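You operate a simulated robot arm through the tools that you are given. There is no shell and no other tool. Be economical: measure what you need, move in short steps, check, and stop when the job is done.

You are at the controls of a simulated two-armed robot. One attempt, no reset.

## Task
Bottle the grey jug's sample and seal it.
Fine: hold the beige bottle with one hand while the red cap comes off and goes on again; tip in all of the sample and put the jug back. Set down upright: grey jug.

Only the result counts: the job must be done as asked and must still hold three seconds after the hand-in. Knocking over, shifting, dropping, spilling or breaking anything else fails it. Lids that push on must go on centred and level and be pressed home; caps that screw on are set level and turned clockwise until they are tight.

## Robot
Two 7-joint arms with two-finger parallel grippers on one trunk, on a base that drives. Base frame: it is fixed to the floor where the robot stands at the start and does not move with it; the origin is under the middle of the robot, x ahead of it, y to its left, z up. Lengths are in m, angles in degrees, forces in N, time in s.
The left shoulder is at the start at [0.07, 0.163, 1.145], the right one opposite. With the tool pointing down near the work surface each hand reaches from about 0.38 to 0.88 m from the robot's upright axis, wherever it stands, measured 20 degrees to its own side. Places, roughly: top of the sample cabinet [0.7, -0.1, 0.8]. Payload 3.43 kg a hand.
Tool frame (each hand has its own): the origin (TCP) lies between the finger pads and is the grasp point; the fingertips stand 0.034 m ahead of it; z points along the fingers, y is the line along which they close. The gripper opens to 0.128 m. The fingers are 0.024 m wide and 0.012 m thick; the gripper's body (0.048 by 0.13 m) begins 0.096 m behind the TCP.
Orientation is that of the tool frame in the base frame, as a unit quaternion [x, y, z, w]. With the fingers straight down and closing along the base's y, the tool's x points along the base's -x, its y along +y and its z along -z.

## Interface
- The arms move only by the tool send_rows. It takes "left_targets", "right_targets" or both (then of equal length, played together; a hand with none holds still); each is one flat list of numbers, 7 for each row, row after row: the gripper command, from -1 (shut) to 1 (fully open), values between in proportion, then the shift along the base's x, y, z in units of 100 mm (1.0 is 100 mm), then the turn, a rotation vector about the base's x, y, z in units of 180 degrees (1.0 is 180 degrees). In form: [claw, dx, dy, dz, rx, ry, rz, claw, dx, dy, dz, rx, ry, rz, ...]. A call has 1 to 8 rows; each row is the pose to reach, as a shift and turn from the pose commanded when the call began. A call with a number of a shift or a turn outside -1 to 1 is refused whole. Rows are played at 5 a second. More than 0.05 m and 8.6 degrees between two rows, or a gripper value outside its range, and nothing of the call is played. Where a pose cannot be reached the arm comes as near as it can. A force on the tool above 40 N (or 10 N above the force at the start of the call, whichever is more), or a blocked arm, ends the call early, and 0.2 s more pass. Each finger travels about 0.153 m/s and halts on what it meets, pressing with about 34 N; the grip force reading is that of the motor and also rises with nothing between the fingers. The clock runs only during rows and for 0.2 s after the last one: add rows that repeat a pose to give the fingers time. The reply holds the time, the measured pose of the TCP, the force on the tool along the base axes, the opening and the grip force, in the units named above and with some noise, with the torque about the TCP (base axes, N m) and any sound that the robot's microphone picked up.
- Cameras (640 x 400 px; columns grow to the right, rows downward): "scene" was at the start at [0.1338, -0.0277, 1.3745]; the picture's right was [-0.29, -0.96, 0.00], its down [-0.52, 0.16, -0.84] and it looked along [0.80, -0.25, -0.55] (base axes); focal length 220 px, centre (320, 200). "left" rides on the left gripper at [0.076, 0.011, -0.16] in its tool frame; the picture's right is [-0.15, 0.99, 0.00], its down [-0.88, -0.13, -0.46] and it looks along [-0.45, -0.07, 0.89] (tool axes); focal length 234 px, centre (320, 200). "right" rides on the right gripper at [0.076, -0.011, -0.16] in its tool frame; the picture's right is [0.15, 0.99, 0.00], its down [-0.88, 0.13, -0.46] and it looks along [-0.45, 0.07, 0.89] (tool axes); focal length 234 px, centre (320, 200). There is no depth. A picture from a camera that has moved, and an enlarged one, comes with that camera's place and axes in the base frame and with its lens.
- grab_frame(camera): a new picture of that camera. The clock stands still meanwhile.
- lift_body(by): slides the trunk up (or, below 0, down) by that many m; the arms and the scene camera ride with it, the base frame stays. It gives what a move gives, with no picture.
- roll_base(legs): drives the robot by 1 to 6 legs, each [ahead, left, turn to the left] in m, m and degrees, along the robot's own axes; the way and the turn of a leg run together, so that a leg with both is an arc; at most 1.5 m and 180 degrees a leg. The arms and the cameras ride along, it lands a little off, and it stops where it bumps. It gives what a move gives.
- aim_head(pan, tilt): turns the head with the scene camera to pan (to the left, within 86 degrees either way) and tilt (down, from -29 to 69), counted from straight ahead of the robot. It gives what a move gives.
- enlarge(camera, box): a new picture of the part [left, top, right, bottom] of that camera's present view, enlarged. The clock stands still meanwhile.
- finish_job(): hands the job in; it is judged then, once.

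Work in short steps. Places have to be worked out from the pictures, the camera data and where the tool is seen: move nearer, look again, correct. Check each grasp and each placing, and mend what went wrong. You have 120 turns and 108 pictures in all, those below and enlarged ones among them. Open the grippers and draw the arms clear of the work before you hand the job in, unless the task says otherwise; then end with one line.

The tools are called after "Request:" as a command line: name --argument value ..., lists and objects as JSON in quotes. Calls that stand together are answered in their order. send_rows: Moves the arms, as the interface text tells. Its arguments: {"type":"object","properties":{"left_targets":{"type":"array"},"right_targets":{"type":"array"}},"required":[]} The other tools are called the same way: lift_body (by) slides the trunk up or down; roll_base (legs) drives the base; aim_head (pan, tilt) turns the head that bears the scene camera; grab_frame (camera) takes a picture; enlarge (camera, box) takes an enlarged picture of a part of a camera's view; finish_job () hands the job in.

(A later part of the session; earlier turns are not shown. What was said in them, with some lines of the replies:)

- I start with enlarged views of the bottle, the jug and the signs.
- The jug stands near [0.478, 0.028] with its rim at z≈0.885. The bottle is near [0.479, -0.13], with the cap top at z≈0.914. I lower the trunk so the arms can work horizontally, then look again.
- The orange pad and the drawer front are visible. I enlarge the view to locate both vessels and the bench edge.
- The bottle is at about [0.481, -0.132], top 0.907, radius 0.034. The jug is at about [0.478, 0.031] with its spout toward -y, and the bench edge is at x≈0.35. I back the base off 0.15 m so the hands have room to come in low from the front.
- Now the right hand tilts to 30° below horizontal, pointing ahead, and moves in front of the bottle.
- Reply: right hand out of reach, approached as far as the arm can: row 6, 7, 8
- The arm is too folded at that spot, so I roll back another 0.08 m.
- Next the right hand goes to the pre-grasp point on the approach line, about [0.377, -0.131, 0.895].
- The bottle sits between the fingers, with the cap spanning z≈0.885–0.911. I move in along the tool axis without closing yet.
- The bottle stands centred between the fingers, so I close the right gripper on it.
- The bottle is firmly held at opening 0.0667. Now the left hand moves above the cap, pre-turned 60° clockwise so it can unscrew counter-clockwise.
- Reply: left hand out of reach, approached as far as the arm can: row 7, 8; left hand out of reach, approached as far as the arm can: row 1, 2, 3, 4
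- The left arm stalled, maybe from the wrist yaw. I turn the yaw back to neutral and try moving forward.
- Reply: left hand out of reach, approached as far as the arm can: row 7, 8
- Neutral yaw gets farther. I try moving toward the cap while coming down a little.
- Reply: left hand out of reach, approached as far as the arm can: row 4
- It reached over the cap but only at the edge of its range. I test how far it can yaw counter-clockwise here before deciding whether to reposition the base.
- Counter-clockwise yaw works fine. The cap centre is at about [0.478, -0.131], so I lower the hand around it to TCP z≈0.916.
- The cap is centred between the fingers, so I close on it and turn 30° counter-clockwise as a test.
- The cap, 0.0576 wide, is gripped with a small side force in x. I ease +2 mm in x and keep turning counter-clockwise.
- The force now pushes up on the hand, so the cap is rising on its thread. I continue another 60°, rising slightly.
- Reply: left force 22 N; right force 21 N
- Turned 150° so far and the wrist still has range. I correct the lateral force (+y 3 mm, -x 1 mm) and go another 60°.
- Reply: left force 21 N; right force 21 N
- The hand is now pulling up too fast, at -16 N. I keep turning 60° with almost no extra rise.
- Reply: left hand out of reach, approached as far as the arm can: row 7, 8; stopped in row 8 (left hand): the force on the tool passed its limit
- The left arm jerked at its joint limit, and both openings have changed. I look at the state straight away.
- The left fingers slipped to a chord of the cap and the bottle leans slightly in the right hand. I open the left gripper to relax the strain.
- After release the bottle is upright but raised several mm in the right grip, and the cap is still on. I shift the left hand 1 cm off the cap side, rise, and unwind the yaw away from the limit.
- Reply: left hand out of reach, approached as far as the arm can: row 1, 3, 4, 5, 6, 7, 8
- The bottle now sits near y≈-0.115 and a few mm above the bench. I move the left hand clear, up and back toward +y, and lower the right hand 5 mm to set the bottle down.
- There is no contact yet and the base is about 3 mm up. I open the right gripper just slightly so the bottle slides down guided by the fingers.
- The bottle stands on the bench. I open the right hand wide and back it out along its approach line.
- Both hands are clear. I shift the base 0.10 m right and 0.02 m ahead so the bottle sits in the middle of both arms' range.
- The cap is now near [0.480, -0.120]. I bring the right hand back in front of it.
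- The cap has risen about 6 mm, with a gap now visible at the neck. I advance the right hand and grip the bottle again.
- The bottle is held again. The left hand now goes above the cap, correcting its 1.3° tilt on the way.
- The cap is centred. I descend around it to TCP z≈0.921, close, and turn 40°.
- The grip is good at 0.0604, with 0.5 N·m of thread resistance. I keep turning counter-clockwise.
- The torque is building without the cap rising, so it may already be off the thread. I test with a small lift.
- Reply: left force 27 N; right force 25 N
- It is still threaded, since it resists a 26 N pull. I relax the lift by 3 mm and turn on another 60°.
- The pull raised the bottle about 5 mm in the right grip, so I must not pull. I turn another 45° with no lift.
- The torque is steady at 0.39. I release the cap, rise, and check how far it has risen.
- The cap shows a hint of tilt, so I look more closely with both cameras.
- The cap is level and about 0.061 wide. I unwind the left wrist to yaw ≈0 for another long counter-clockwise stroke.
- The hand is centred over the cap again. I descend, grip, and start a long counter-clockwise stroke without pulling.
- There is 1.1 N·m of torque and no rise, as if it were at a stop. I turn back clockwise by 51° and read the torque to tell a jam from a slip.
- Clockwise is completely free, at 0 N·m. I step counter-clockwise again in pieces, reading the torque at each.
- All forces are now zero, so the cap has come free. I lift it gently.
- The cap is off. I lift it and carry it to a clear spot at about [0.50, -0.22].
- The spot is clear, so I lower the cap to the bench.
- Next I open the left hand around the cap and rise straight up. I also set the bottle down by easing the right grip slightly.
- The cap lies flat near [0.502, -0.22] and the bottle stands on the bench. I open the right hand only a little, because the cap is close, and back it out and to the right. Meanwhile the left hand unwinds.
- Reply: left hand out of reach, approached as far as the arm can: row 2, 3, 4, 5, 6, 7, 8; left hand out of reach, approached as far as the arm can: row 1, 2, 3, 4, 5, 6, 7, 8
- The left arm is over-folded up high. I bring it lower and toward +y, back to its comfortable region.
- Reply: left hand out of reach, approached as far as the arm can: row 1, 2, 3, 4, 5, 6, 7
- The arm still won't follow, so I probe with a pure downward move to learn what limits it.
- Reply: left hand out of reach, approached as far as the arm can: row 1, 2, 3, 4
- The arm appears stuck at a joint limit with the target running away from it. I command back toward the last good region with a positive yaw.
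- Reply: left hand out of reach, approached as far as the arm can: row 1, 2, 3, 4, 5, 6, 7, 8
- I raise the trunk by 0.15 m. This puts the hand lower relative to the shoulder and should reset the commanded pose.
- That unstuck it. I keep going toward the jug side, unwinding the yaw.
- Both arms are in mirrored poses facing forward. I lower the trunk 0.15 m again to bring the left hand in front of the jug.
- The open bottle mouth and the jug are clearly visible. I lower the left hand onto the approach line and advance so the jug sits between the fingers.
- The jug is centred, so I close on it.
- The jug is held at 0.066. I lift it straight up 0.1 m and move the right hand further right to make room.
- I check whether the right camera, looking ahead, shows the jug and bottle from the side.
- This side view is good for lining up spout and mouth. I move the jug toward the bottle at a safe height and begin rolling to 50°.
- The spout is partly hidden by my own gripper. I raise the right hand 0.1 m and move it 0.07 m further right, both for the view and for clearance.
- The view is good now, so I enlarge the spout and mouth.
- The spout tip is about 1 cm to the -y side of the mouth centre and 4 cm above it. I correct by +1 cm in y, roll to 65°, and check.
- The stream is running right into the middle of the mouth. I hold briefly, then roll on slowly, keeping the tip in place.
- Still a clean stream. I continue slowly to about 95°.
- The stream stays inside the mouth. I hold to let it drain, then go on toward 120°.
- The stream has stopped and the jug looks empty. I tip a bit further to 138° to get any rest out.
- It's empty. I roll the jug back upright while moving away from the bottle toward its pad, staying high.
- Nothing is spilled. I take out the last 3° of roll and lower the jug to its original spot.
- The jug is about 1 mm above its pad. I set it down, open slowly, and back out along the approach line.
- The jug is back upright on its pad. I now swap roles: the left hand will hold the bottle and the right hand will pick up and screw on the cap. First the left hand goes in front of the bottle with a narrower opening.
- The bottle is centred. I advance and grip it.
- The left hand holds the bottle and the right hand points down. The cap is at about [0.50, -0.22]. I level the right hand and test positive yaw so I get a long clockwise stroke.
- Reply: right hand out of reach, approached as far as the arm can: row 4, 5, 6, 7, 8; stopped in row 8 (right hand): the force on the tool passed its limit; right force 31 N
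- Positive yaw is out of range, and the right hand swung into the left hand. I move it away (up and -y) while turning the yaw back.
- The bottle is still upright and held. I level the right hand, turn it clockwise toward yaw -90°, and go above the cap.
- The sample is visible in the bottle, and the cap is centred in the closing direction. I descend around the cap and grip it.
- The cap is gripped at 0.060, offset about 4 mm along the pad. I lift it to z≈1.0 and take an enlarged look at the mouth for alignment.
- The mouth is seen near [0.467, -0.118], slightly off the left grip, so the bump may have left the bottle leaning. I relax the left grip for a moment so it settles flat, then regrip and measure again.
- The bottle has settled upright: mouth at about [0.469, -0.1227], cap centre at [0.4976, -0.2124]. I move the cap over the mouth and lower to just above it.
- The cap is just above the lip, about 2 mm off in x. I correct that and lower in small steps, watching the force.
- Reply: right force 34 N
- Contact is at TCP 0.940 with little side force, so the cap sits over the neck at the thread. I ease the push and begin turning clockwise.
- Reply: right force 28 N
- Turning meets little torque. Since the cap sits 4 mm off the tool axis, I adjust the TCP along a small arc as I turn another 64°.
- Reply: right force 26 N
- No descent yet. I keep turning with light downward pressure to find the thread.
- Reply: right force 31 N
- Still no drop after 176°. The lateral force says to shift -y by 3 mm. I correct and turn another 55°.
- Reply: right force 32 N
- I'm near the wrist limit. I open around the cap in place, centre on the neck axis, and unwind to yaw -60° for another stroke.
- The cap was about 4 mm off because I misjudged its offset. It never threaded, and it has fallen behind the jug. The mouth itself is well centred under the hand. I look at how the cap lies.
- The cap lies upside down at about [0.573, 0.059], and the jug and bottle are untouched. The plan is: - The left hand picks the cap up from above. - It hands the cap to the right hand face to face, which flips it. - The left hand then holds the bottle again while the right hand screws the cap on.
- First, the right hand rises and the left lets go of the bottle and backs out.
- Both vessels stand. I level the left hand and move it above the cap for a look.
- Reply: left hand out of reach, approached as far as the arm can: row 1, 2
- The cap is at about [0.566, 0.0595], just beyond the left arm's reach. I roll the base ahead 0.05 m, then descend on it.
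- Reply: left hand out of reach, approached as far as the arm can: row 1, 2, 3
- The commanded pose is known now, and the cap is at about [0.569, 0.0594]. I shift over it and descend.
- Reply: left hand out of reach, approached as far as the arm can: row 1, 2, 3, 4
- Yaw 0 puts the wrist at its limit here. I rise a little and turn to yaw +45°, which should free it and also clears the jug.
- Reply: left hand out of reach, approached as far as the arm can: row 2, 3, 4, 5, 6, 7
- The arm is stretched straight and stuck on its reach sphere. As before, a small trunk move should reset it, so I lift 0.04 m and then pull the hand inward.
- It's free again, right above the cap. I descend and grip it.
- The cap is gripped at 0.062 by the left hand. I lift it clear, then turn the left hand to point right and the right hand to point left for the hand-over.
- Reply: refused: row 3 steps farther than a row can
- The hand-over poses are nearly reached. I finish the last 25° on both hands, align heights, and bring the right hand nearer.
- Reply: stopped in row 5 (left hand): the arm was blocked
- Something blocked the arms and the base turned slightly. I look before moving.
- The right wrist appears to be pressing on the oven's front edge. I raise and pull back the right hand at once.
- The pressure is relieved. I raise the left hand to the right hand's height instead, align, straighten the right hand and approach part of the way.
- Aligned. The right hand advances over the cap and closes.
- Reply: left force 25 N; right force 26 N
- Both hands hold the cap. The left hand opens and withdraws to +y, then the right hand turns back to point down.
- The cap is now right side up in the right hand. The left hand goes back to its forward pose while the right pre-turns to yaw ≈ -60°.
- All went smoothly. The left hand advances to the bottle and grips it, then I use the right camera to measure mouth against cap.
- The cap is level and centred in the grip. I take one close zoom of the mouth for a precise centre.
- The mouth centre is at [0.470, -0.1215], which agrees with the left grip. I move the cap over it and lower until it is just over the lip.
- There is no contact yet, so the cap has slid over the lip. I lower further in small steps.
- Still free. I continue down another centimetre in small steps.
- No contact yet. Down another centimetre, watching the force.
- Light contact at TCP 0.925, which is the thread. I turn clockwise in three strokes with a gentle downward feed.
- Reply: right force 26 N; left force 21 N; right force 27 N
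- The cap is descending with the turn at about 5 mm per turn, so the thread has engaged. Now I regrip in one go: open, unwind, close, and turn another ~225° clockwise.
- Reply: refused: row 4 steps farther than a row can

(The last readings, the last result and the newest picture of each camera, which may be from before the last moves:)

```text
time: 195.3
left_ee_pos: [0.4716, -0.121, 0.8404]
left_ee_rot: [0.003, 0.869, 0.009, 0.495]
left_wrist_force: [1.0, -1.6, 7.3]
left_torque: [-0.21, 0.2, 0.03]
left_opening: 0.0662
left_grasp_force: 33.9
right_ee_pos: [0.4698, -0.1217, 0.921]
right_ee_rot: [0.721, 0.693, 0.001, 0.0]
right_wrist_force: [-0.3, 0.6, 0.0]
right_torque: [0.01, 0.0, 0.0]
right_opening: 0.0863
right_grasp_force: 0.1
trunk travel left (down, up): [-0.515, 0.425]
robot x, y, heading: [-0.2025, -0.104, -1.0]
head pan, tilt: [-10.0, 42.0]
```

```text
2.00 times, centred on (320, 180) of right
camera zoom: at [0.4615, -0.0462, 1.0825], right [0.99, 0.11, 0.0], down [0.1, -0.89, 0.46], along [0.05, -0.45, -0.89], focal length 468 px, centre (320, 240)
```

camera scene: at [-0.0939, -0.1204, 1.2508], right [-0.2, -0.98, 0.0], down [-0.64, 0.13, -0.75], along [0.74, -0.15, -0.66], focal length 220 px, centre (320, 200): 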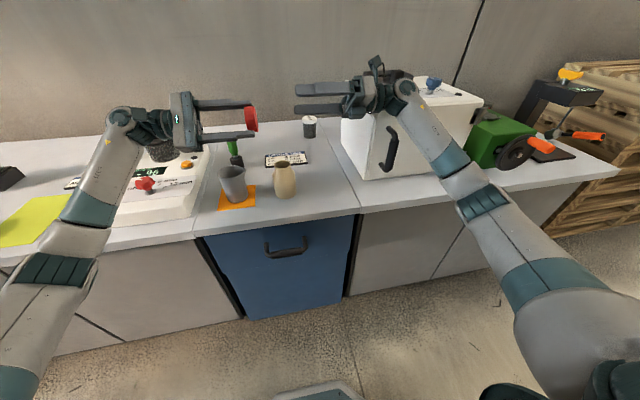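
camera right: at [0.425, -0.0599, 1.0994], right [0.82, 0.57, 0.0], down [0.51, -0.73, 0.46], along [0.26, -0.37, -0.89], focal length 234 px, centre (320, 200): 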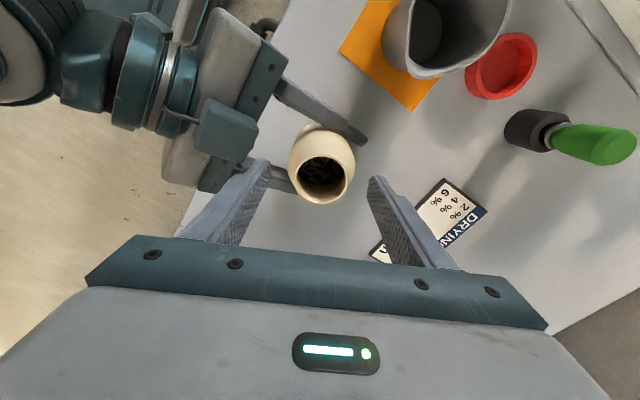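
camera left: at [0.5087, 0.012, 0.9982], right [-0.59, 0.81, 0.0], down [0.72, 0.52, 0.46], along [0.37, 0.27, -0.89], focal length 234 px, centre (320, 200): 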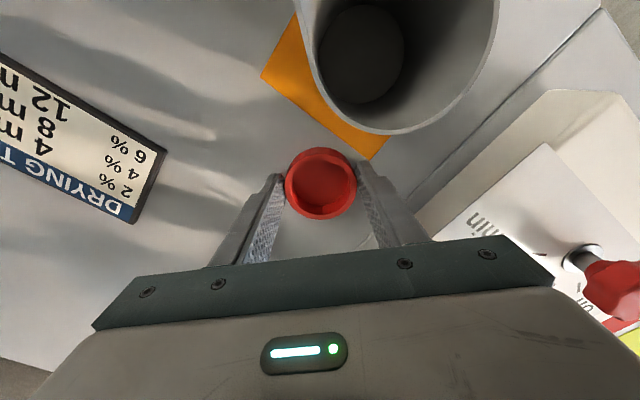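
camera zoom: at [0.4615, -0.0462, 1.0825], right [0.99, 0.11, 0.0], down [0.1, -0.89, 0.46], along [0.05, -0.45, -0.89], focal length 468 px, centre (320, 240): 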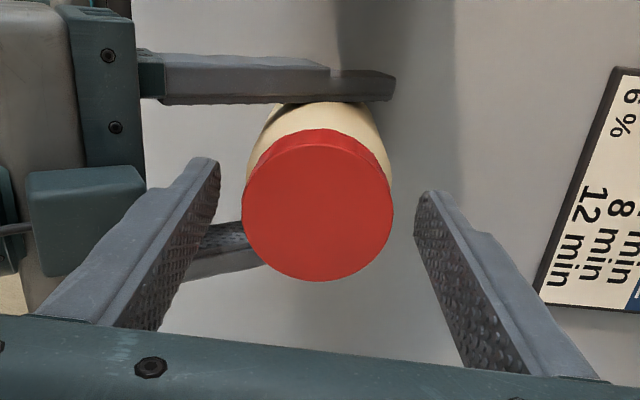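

The cap sits level and centred on the neck. I close and turn on (193°), regrip, and turn another ~219° with readings.

Request:
send_rows --right_targets '[-1, 0, 0, 0, 0, 0, 0, -1, 0, 0, 0, 0, 0, 0, -1, 0, 0, 0, 0, 0, 0, -1, 0, 0, -0.001, 0, 0, -0.045, -1, 0, 0, -0.002, 0, 0, -0.09, -1, 0, 0, -0.003, 0, 0, -0.135, -1, 0, 0, -0.004, 0, 0, -0.18, -1, 0, 0, -0.006, 0, 0, -0.225]'

Request:
send_rows --right_targets '[-1, 0, 0, -0.001, 0, 0, -0.045, -1, 0, 0, -0.002, 0, 0, -0.09, -1, 0, 0, -0.004, 0, 0, -0.135, -1, 0, 0, -0.005, 0, 0, -0.18, -1, 0, 0, -0.006, 0, 0, -0.225, -1, 0, 0, -0.007, 0, 0, -0.27, -1, 0, 0, -0.009, 0, 0, -0.315, -1, 0, 0, -0.01, 0, 0, -0.36]'

Request:
send_rows --right_targets '[-1, 0, 0, -0.001, 0, 0, -0.045, -1, 0, 0, -0.002, 0, 0, -0.09, -1, 0, 0, -0.004, 0, 0, -0.135, -1, 0, 0, -0.005, 0, 0, -0.18, -1, 0, 0, -0.006, 0, 0, -0.225, -1, 0, 0, -0.007, 0, 0, -0.27, -1, 0, 0, -0.009, 0, 0, -0.315, -1, 0, 0, -0.01, 0, 0, -0.36]'

Request:
send_rows --right_targets '[-1, 0, 0, -0.001, 0, 0, -0.045, -1, 0, 0, -0.002, 0, 0, -0.09, 0, 0, 0, -0.002, 0, 0, -0.09, 0.35, 0, 0, -0.002, 0, 0, -0.09, 0.35, 0, 0, -0.002, 0, 0, -0.045, 0.35, 0, 0, -0.002, 0, 0, 0, 0.35, 0, 0, -0.002, 0, 0, 0.045, 0.35, 0, 0, -0.002, 0, 0, 0.09]'

Request:
send_rows --right_targets '[0.35, 0, 0, 0, 0, 0, 0.045, 0.35, 0, 0, 0, 0, 0, 0.09, 0.35, 0, 0, 0, 0, 0, 0.135, 0.35, 0, 0, 0, 0, 0, 0.18, 0.35, 0, 0, 0, 0, 0, 0.225, 0.35, 0, 0, 0, 0, 0, 0.27, 0.35, 0, 0, 0, 0, 0, 0.315, 0.35, 0, 0, 0, 0, 0, 0.36]'

Request:
send_rows --right_targets '[0.35, 0, 0, 0, 0, 0, 0.045, 0.35, 0, 0, 0, 0, 0, 0.09, 0.35, 0, 0, 0, 0, 0, 0.135, 0.35, 0, 0, 0, 0, 0, 0.18, 0.35, 0, 0, 0, 0, 0, 0.225, 0.35, 0, 0, 0, 0, 0, 0.27, 0.35, 0, 0, 0, 0, 0, 0.315, 0.35, 0, 0, 0, 0, 0, 0.36]'

Request:
send_rows --right_targets '[0.35, 0, 0, 0, 0, 0, 0.045, 0.35, 0, 0, 0, 0, 0, 0.09, 0.35, 0, 0, 0, 0, 0, 0.135, 0.35, 0, 0, 0, 0, 0, 0.18, 0.35, 0, 0, 0, 0, 0, 0.225, -1, 0, 0, 0, 0, 0, 0.225, -1, 0, 0, 0, 0, 0, 0.225, -1, 0, 0, 0, 0, 0, 0.225]'

Request:
send_rows --right_targets '[-1, 0, 0, -0.001, 0, 0, -0.045, -1, 0, 0, -0.002, 0, 0, -0.09, -1, 0, 0, -0.004, 0, 0, -0.135, -1, 0, 0, -0.005, 0, 0, -0.18, -1, 0, 0, -0.006, 0, 0, -0.225, -1, 0, 0, -0.007, 0, 0, -0.27, -1, 0, 0, -0.009, 0, 0, -0.315, -1, 0, 0, -0.01, 0, 0, -0.36]'

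Request:
send_rows --right_targets '[-1, 0, 0, -0.001, 0, 0, -0.045, -1, 0, 0, -0.002, 0, 0, -0.09, -1, 0, 0, -0.004, 0, 0, -0.135, -1, 0, 0, -0.005, 0, 0, -0.18, -1, 0, 0, -0.006, 0, 0, -0.225, -1, 0, 0, -0.007, 0, 0, -0.27, -1, 0, 0, -0.009, 0, 0, -0.315, -1, 0, 0, -0.01, 0, 0, -0.36]'

Request:
send_rows --right_targets '[-1, 0, 0, -0.001, 0, 0, -0.045, -1, 0, 0, -0.002, 0, 0, -0.09, -1, 0, 0, -0.004, 0, 0, -0.135, -1, 0, 0, -0.005, 0, 0, -0.18, -1, 0, 0, -0.006, 0, 0, -0.225, -1, 0, 0, -0.007, 0, 0, -0.27, -1, 0, 0, -0.009, 0, 0, -0.315, -1, 0, 0, -0.01, 0, 0, -0.36]'

```text
time: 197.1
left_ee_pos: [0.4728, -0.1203, 0.839]
left_ee_rot: [0.003, 0.869, 0.01, 0.494]
left_wrist_force: [-2.3, -3.0, 0.8]
left_torque: [-0.27, 0.1, -0.41]
left_opening: 0.0671
left_grasp_force: 33.9
right_ee_pos: [0.4698, -0.1214, 0.9202]
right_ee_rot: [0.917, 0.399, 0.002, -0.001]
right_wrist_force: [2.6, 3.4, 1.5]
right_torque: [0.4, -0.27, 0.44]
right_opening: 0.0606
right_grasp_force: 34.2
trunk travel left (down, up): [-0.515, 0.425]
robot x, y, heading: [-0.2042, -0.1021, -1.6]
head pan, tilt: [-10.0, 42.0]
```

```text
time: 198.9
left_ee_pos: [0.4736, -0.1218, 0.8416]
left_ee_rot: [0.002, 0.868, 0.01, 0.496]
left_wrist_force: [1.2, -4.1, 0.3]
left_torque: [-0.53, 0.19, -1.17]
left_opening: 0.0673
left_grasp_force: 33.8
right_ee_pos: [0.4684, -0.1226, 0.9211]
right_ee_rot: [0.988, -0.153, 0.001, 0.0]
right_wrist_force: [0.2, 0.4, 10.8]
right_torque: [0.36, 0.08, 1.28]
right_opening: 0.062
right_grasp_force: 33.8
trunk travel left (down, up): [-0.515, 0.425]
robot x, y, heading: [-0.2054, -0.1083, -1.2]
head pan, tilt: [-10.0, 42.0]
```

```text
time: 200.7
left_ee_pos: [0.4734, -0.1205, 0.8411]
left_ee_rot: [0.003, 0.868, 0.009, 0.496]
left_wrist_force: [-2.6, -6.0, 4.4]
left_torque: [-0.31, 0.33, -1.17]
left_opening: 0.0668
left_grasp_force: 33.8
right_ee_pos: [0.4698, -0.1218, 0.9192]
right_ee_rot: [0.752, -0.659, 0.0, 0.001]
right_wrist_force: [1.4, 4.5, 1.0]
right_torque: [0.49, -0.34, 1.32]
right_opening: 0.058
right_grasp_force: 33.4
trunk travel left (down, up): [-0.515, 0.425]
robot x, y, heading: [-0.2065, -0.1069, -1.4]
head pan, tilt: [-10.0, 42.0]
```

```text
time: 202.5
left_ee_pos: [0.4726, -0.1207, 0.8389]
left_ee_rot: [0.002, 0.869, 0.009, 0.495]
left_wrist_force: [-2.4, -0.9, 0.3]
left_torque: [0.0, -0.05, 0.04]
left_opening: 0.0664
left_grasp_force: 33.9
right_ee_pos: [0.4697, -0.1209, 0.9179]
right_ee_rot: [0.838, -0.545, 0.001, 0.001]
right_wrist_force: [1.2, 0.9, 0.0]
right_torque: [-0.04, 0.03, -0.06]
right_opening: 0.0855
right_grasp_force: 0.1
trunk travel left (down, up): [-0.515, 0.425]
robot x, y, heading: [-0.2092, -0.1033, -1.0]
head pan, tilt: [-10.0, 42.0]
```

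```text
time: 204.3
left_ee_pos: [0.4731, -0.1199, 0.8399]
left_ee_rot: [0.002, 0.869, 0.009, 0.495]
left_wrist_force: [0.0, 0.3, -1.1]
left_torque: [-0.01, 0.02, -0.04]
left_opening: 0.0666
left_grasp_force: 33.5
right_ee_pos: [0.4697, -0.1226, 0.9175]
right_ee_rot: [1.0, -0.011, 0.0, 0.001]
right_wrist_force: [0.3, -0.6, -0.3]
right_torque: [0.0, 0.01, 0.03]
right_opening: 0.0864
right_grasp_force: 0.0
trunk travel left (down, up): [-0.515, 0.425]
robot x, y, heading: [-0.2034, -0.104, -1.0]
head pan, tilt: [-10.0, 42.0]
```

```text
time: 206.1
left_ee_pos: [0.4726, -0.1213, 0.8405]
left_ee_rot: [0.002, 0.869, 0.009, 0.495]
left_wrist_force: [0.0, 0.0, -2.3]
left_torque: [0.01, -0.01, 0.03]
left_opening: 0.0662
left_grasp_force: 34.2
right_ee_pos: [0.4701, -0.1216, 0.9164]
right_ee_rot: [0.85, 0.526, 0.001, 0.0]
right_wrist_force: [0.5, 0.8, 0.4]
right_torque: [-0.01, 0.01, -0.01]
right_opening: 0.0863
right_grasp_force: 0.1
trunk travel left (down, up): [-0.515, 0.425]
robot x, y, heading: [-0.2064, -0.101, -1.1]
head pan, tilt: [-10.0, 42.0]
```

```text
time: 207.9
left_ee_pos: [0.4735, -0.1212, 0.8395]
left_ee_rot: [0.002, 0.869, 0.009, 0.494]
left_wrist_force: [-12.3, -2.0, 1.6]
left_torque: [0.02, -0.27, 0.02]
left_opening: 0.0665
left_grasp_force: 34.2
right_ee_pos: [0.4702, -0.1212, 0.9191]
right_ee_rot: [0.617, 0.787, 0.001, 0.0]
right_wrist_force: [10.9, 2.2, -0.9]
right_torque: [0.09, -0.64, -0.02]
right_opening: 0.0599
right_grasp_force: 33.8
trunk travel left (down, up): [-0.515, 0.425]
robot x, y, heading: [-0.2077, -0.1028, -1.3]
head pan, tilt: [-10.0, 42.0]
```

```text
time: 209.7
left_ee_pos: [0.4735, -0.121, 0.8396]
left_ee_rot: [0.003, 0.869, 0.009, 0.496]
left_wrist_force: [-0.2, -2.4, -0.4]
left_torque: [-0.46, 0.16, -0.53]
left_opening: 0.0666
left_grasp_force: 34.1
right_ee_pos: [0.4708, -0.1219, 0.9187]
right_ee_rot: [0.943, 0.334, 0.001, 0.0]
right_wrist_force: [-0.4, 0.9, 1.1]
right_torque: [0.51, -0.16, 0.48]
right_opening: 0.0583
right_grasp_force: 34.3
trunk travel left (down, up): [-0.515, 0.425]
robot x, y, heading: [-0.2039, -0.1072, -1.0]
head pan, tilt: [-10.0, 42.0]
```

```text
time: 211.5
left_ee_pos: [0.4718, -0.1214, 0.8413]
left_ee_rot: [0.004, 0.869, 0.009, 0.494]
left_wrist_force: [-3.0, -7.8, -1.1]
left_torque: [-0.51, 0.27, -0.58]
left_opening: 0.0675
left_grasp_force: 33.9
right_ee_pos: [0.4686, -0.1219, 0.917]
right_ee_rot: [0.975, -0.223, 0.001, 0.0]
right_wrist_force: [2.9, 7.3, 5.9]
right_torque: [0.86, -0.22, 0.63]
right_opening: 0.0581
right_grasp_force: 33.7
trunk travel left (down, up): [-0.515, 0.425]
robot x, y, heading: [-0.2065, -0.101, -1.2]
head pan, tilt: [-10.0, 42.0]
```

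```text
time: 213.3
left_ee_pos: [0.4736, -0.121, 0.8403]
left_ee_rot: [0.003, 0.868, 0.009, 0.496]
left_wrist_force: [-2.5, -10.3, -0.8]
left_torque: [-0.5, 0.33, -0.79]
left_opening: 0.0676
left_grasp_force: 34.5
right_ee_pos: [0.4695, -0.1217, 0.9171]
right_ee_rot: [-0.703, 0.711, 0.0, 0.0]
right_wrist_force: [4.8, 6.3, 13.7]
right_torque: [0.66, -0.27, 0.95]
right_opening: 0.0584
right_grasp_force: 34.3
trunk travel left (down, up): [-0.515, 0.425]
robot x, y, heading: [-0.2053, -0.1043, -1.3]
head pan, tilt: [-10.0, 42.0]
```

Torque has risen to about 1–1.3 N·m with no further descent. The cap is 8 mm lower than at first thread contact, so it is tight. I open the right hand and rise, release the bottle with the left, draw both clear, and take the last picture.

Request:
send_rows --right_targets '[0, 0, 0, 0, 0, 0, 0, 0.35, 0, 0, 0, 0, 0, 0, 0.35, 0, 0, 0.2, 0, 0, 0, 0.35, 0, 0, 0.5, 0, 0, 0, 0.35, 0, 0, 0.8, 0, 0, 0, 0.35, 0, -0.3, 1, 0, 0, 0, 0.35, 0, -0.6, 1, 0, 0, 0, 0.35, 0, -0.9, 1, 0, 0, 0]'

Request:
send_rows --left_targets '[0.06, 0, 0, 0, 0, 0, 0, 0.12, 0, 0, 0, 0, 0, 0, 0.35, 0, 0, 0, 0, 0, 0, 0.35, -0.2, 0, 0.115, 0, 0, 0, 0.35, -0.5, 0, 0.29, 0, 0, 0, 0.35, -0.8, 0, 0.46, 0, 0, 0, 0.35, -0.95, 0, 0.7, 0, 0, 0, 0.35, -1, 0, 0.95, 0, 0, 0]'

Request:
enlarge --camera "right" --box '[120, 0, 520, 250]'

```text
time: 215.1
left_ee_pos: [0.4738, -0.1209, 0.8413]
left_ee_rot: [0.002, 0.868, 0.01, 0.496]
left_wrist_force: [-0.2, 0.5, 6.4]
left_torque: [-0.15, 0.22, 0.06]
left_opening: 0.067
left_grasp_force: 33.8
right_ee_pos: [0.47, -0.214, 1.0156]
right_ee_rot: [-0.704, 0.711, 0.0, 0.0]
right_wrist_force: [-0.6, -0.9, 0.4]
right_torque: [0.04, -0.01, 0.02]
right_opening: 0.0863
right_grasp_force: 0.0
trunk travel left (down, up): [-0.515, 0.425]
robot x, y, heading: [-0.209, -0.1068, -1.2]
head pan, tilt: [-10.0, 42.0]
```

```text
time: 216.9
left_ee_pos: [0.3727, -0.1223, 0.9349]
left_ee_rot: [0.002, 0.868, 0.009, 0.496]
left_wrist_force: [0.7, -0.4, -0.8]
left_torque: [0.03, 0.03, -0.01]
left_opening: 0.0866
left_grasp_force: 0.2
right_ee_pos: [0.4709, -0.2124, 1.016]
right_ee_rot: [-0.704, 0.71, -0.001, -0.001]
right_wrist_force: [0.0, -0.2, -0.2]
right_torque: [-0.02, -0.01, -0.01]
right_opening: 0.0864
right_grasp_force: 0.0
trunk travel left (down, up): [-0.515, 0.425]
robot x, y, heading: [-0.2088, -0.1025, -1.4]
head pan, tilt: [-10.0, 42.0]
```

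```text
1.60 times, centred on (320, 125) of right
camera zoom: at [0.4806, -0.2883, 1.1765], right [-0.99, -0.14, 0.0], down [-0.12, 0.88, 0.46], along [-0.06, 0.45, -0.89], focal length 375 px, centre (320, 320)
```

zoom: 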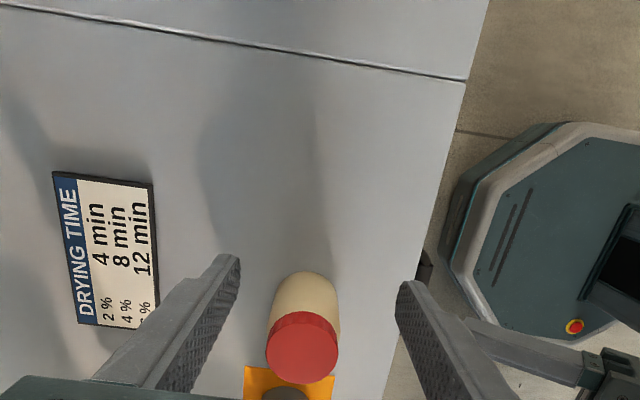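

The bottle stands upright with the cap level and seated, and both hands are empty and clear. I hand in.

Request:
finish_job

```text
The job is handed in.
```

The sample is in the beige bottle, the red cap is screwed on until it would turn no further, and the grey jug is back upright on its pad. The cap dropped once while I was refitting it, and I picked it up and put it on again. The right arm also seems to have pressed on the oven's front edge for a moment, and I could not confirm from the pictures that the oven stayed exactly in place.
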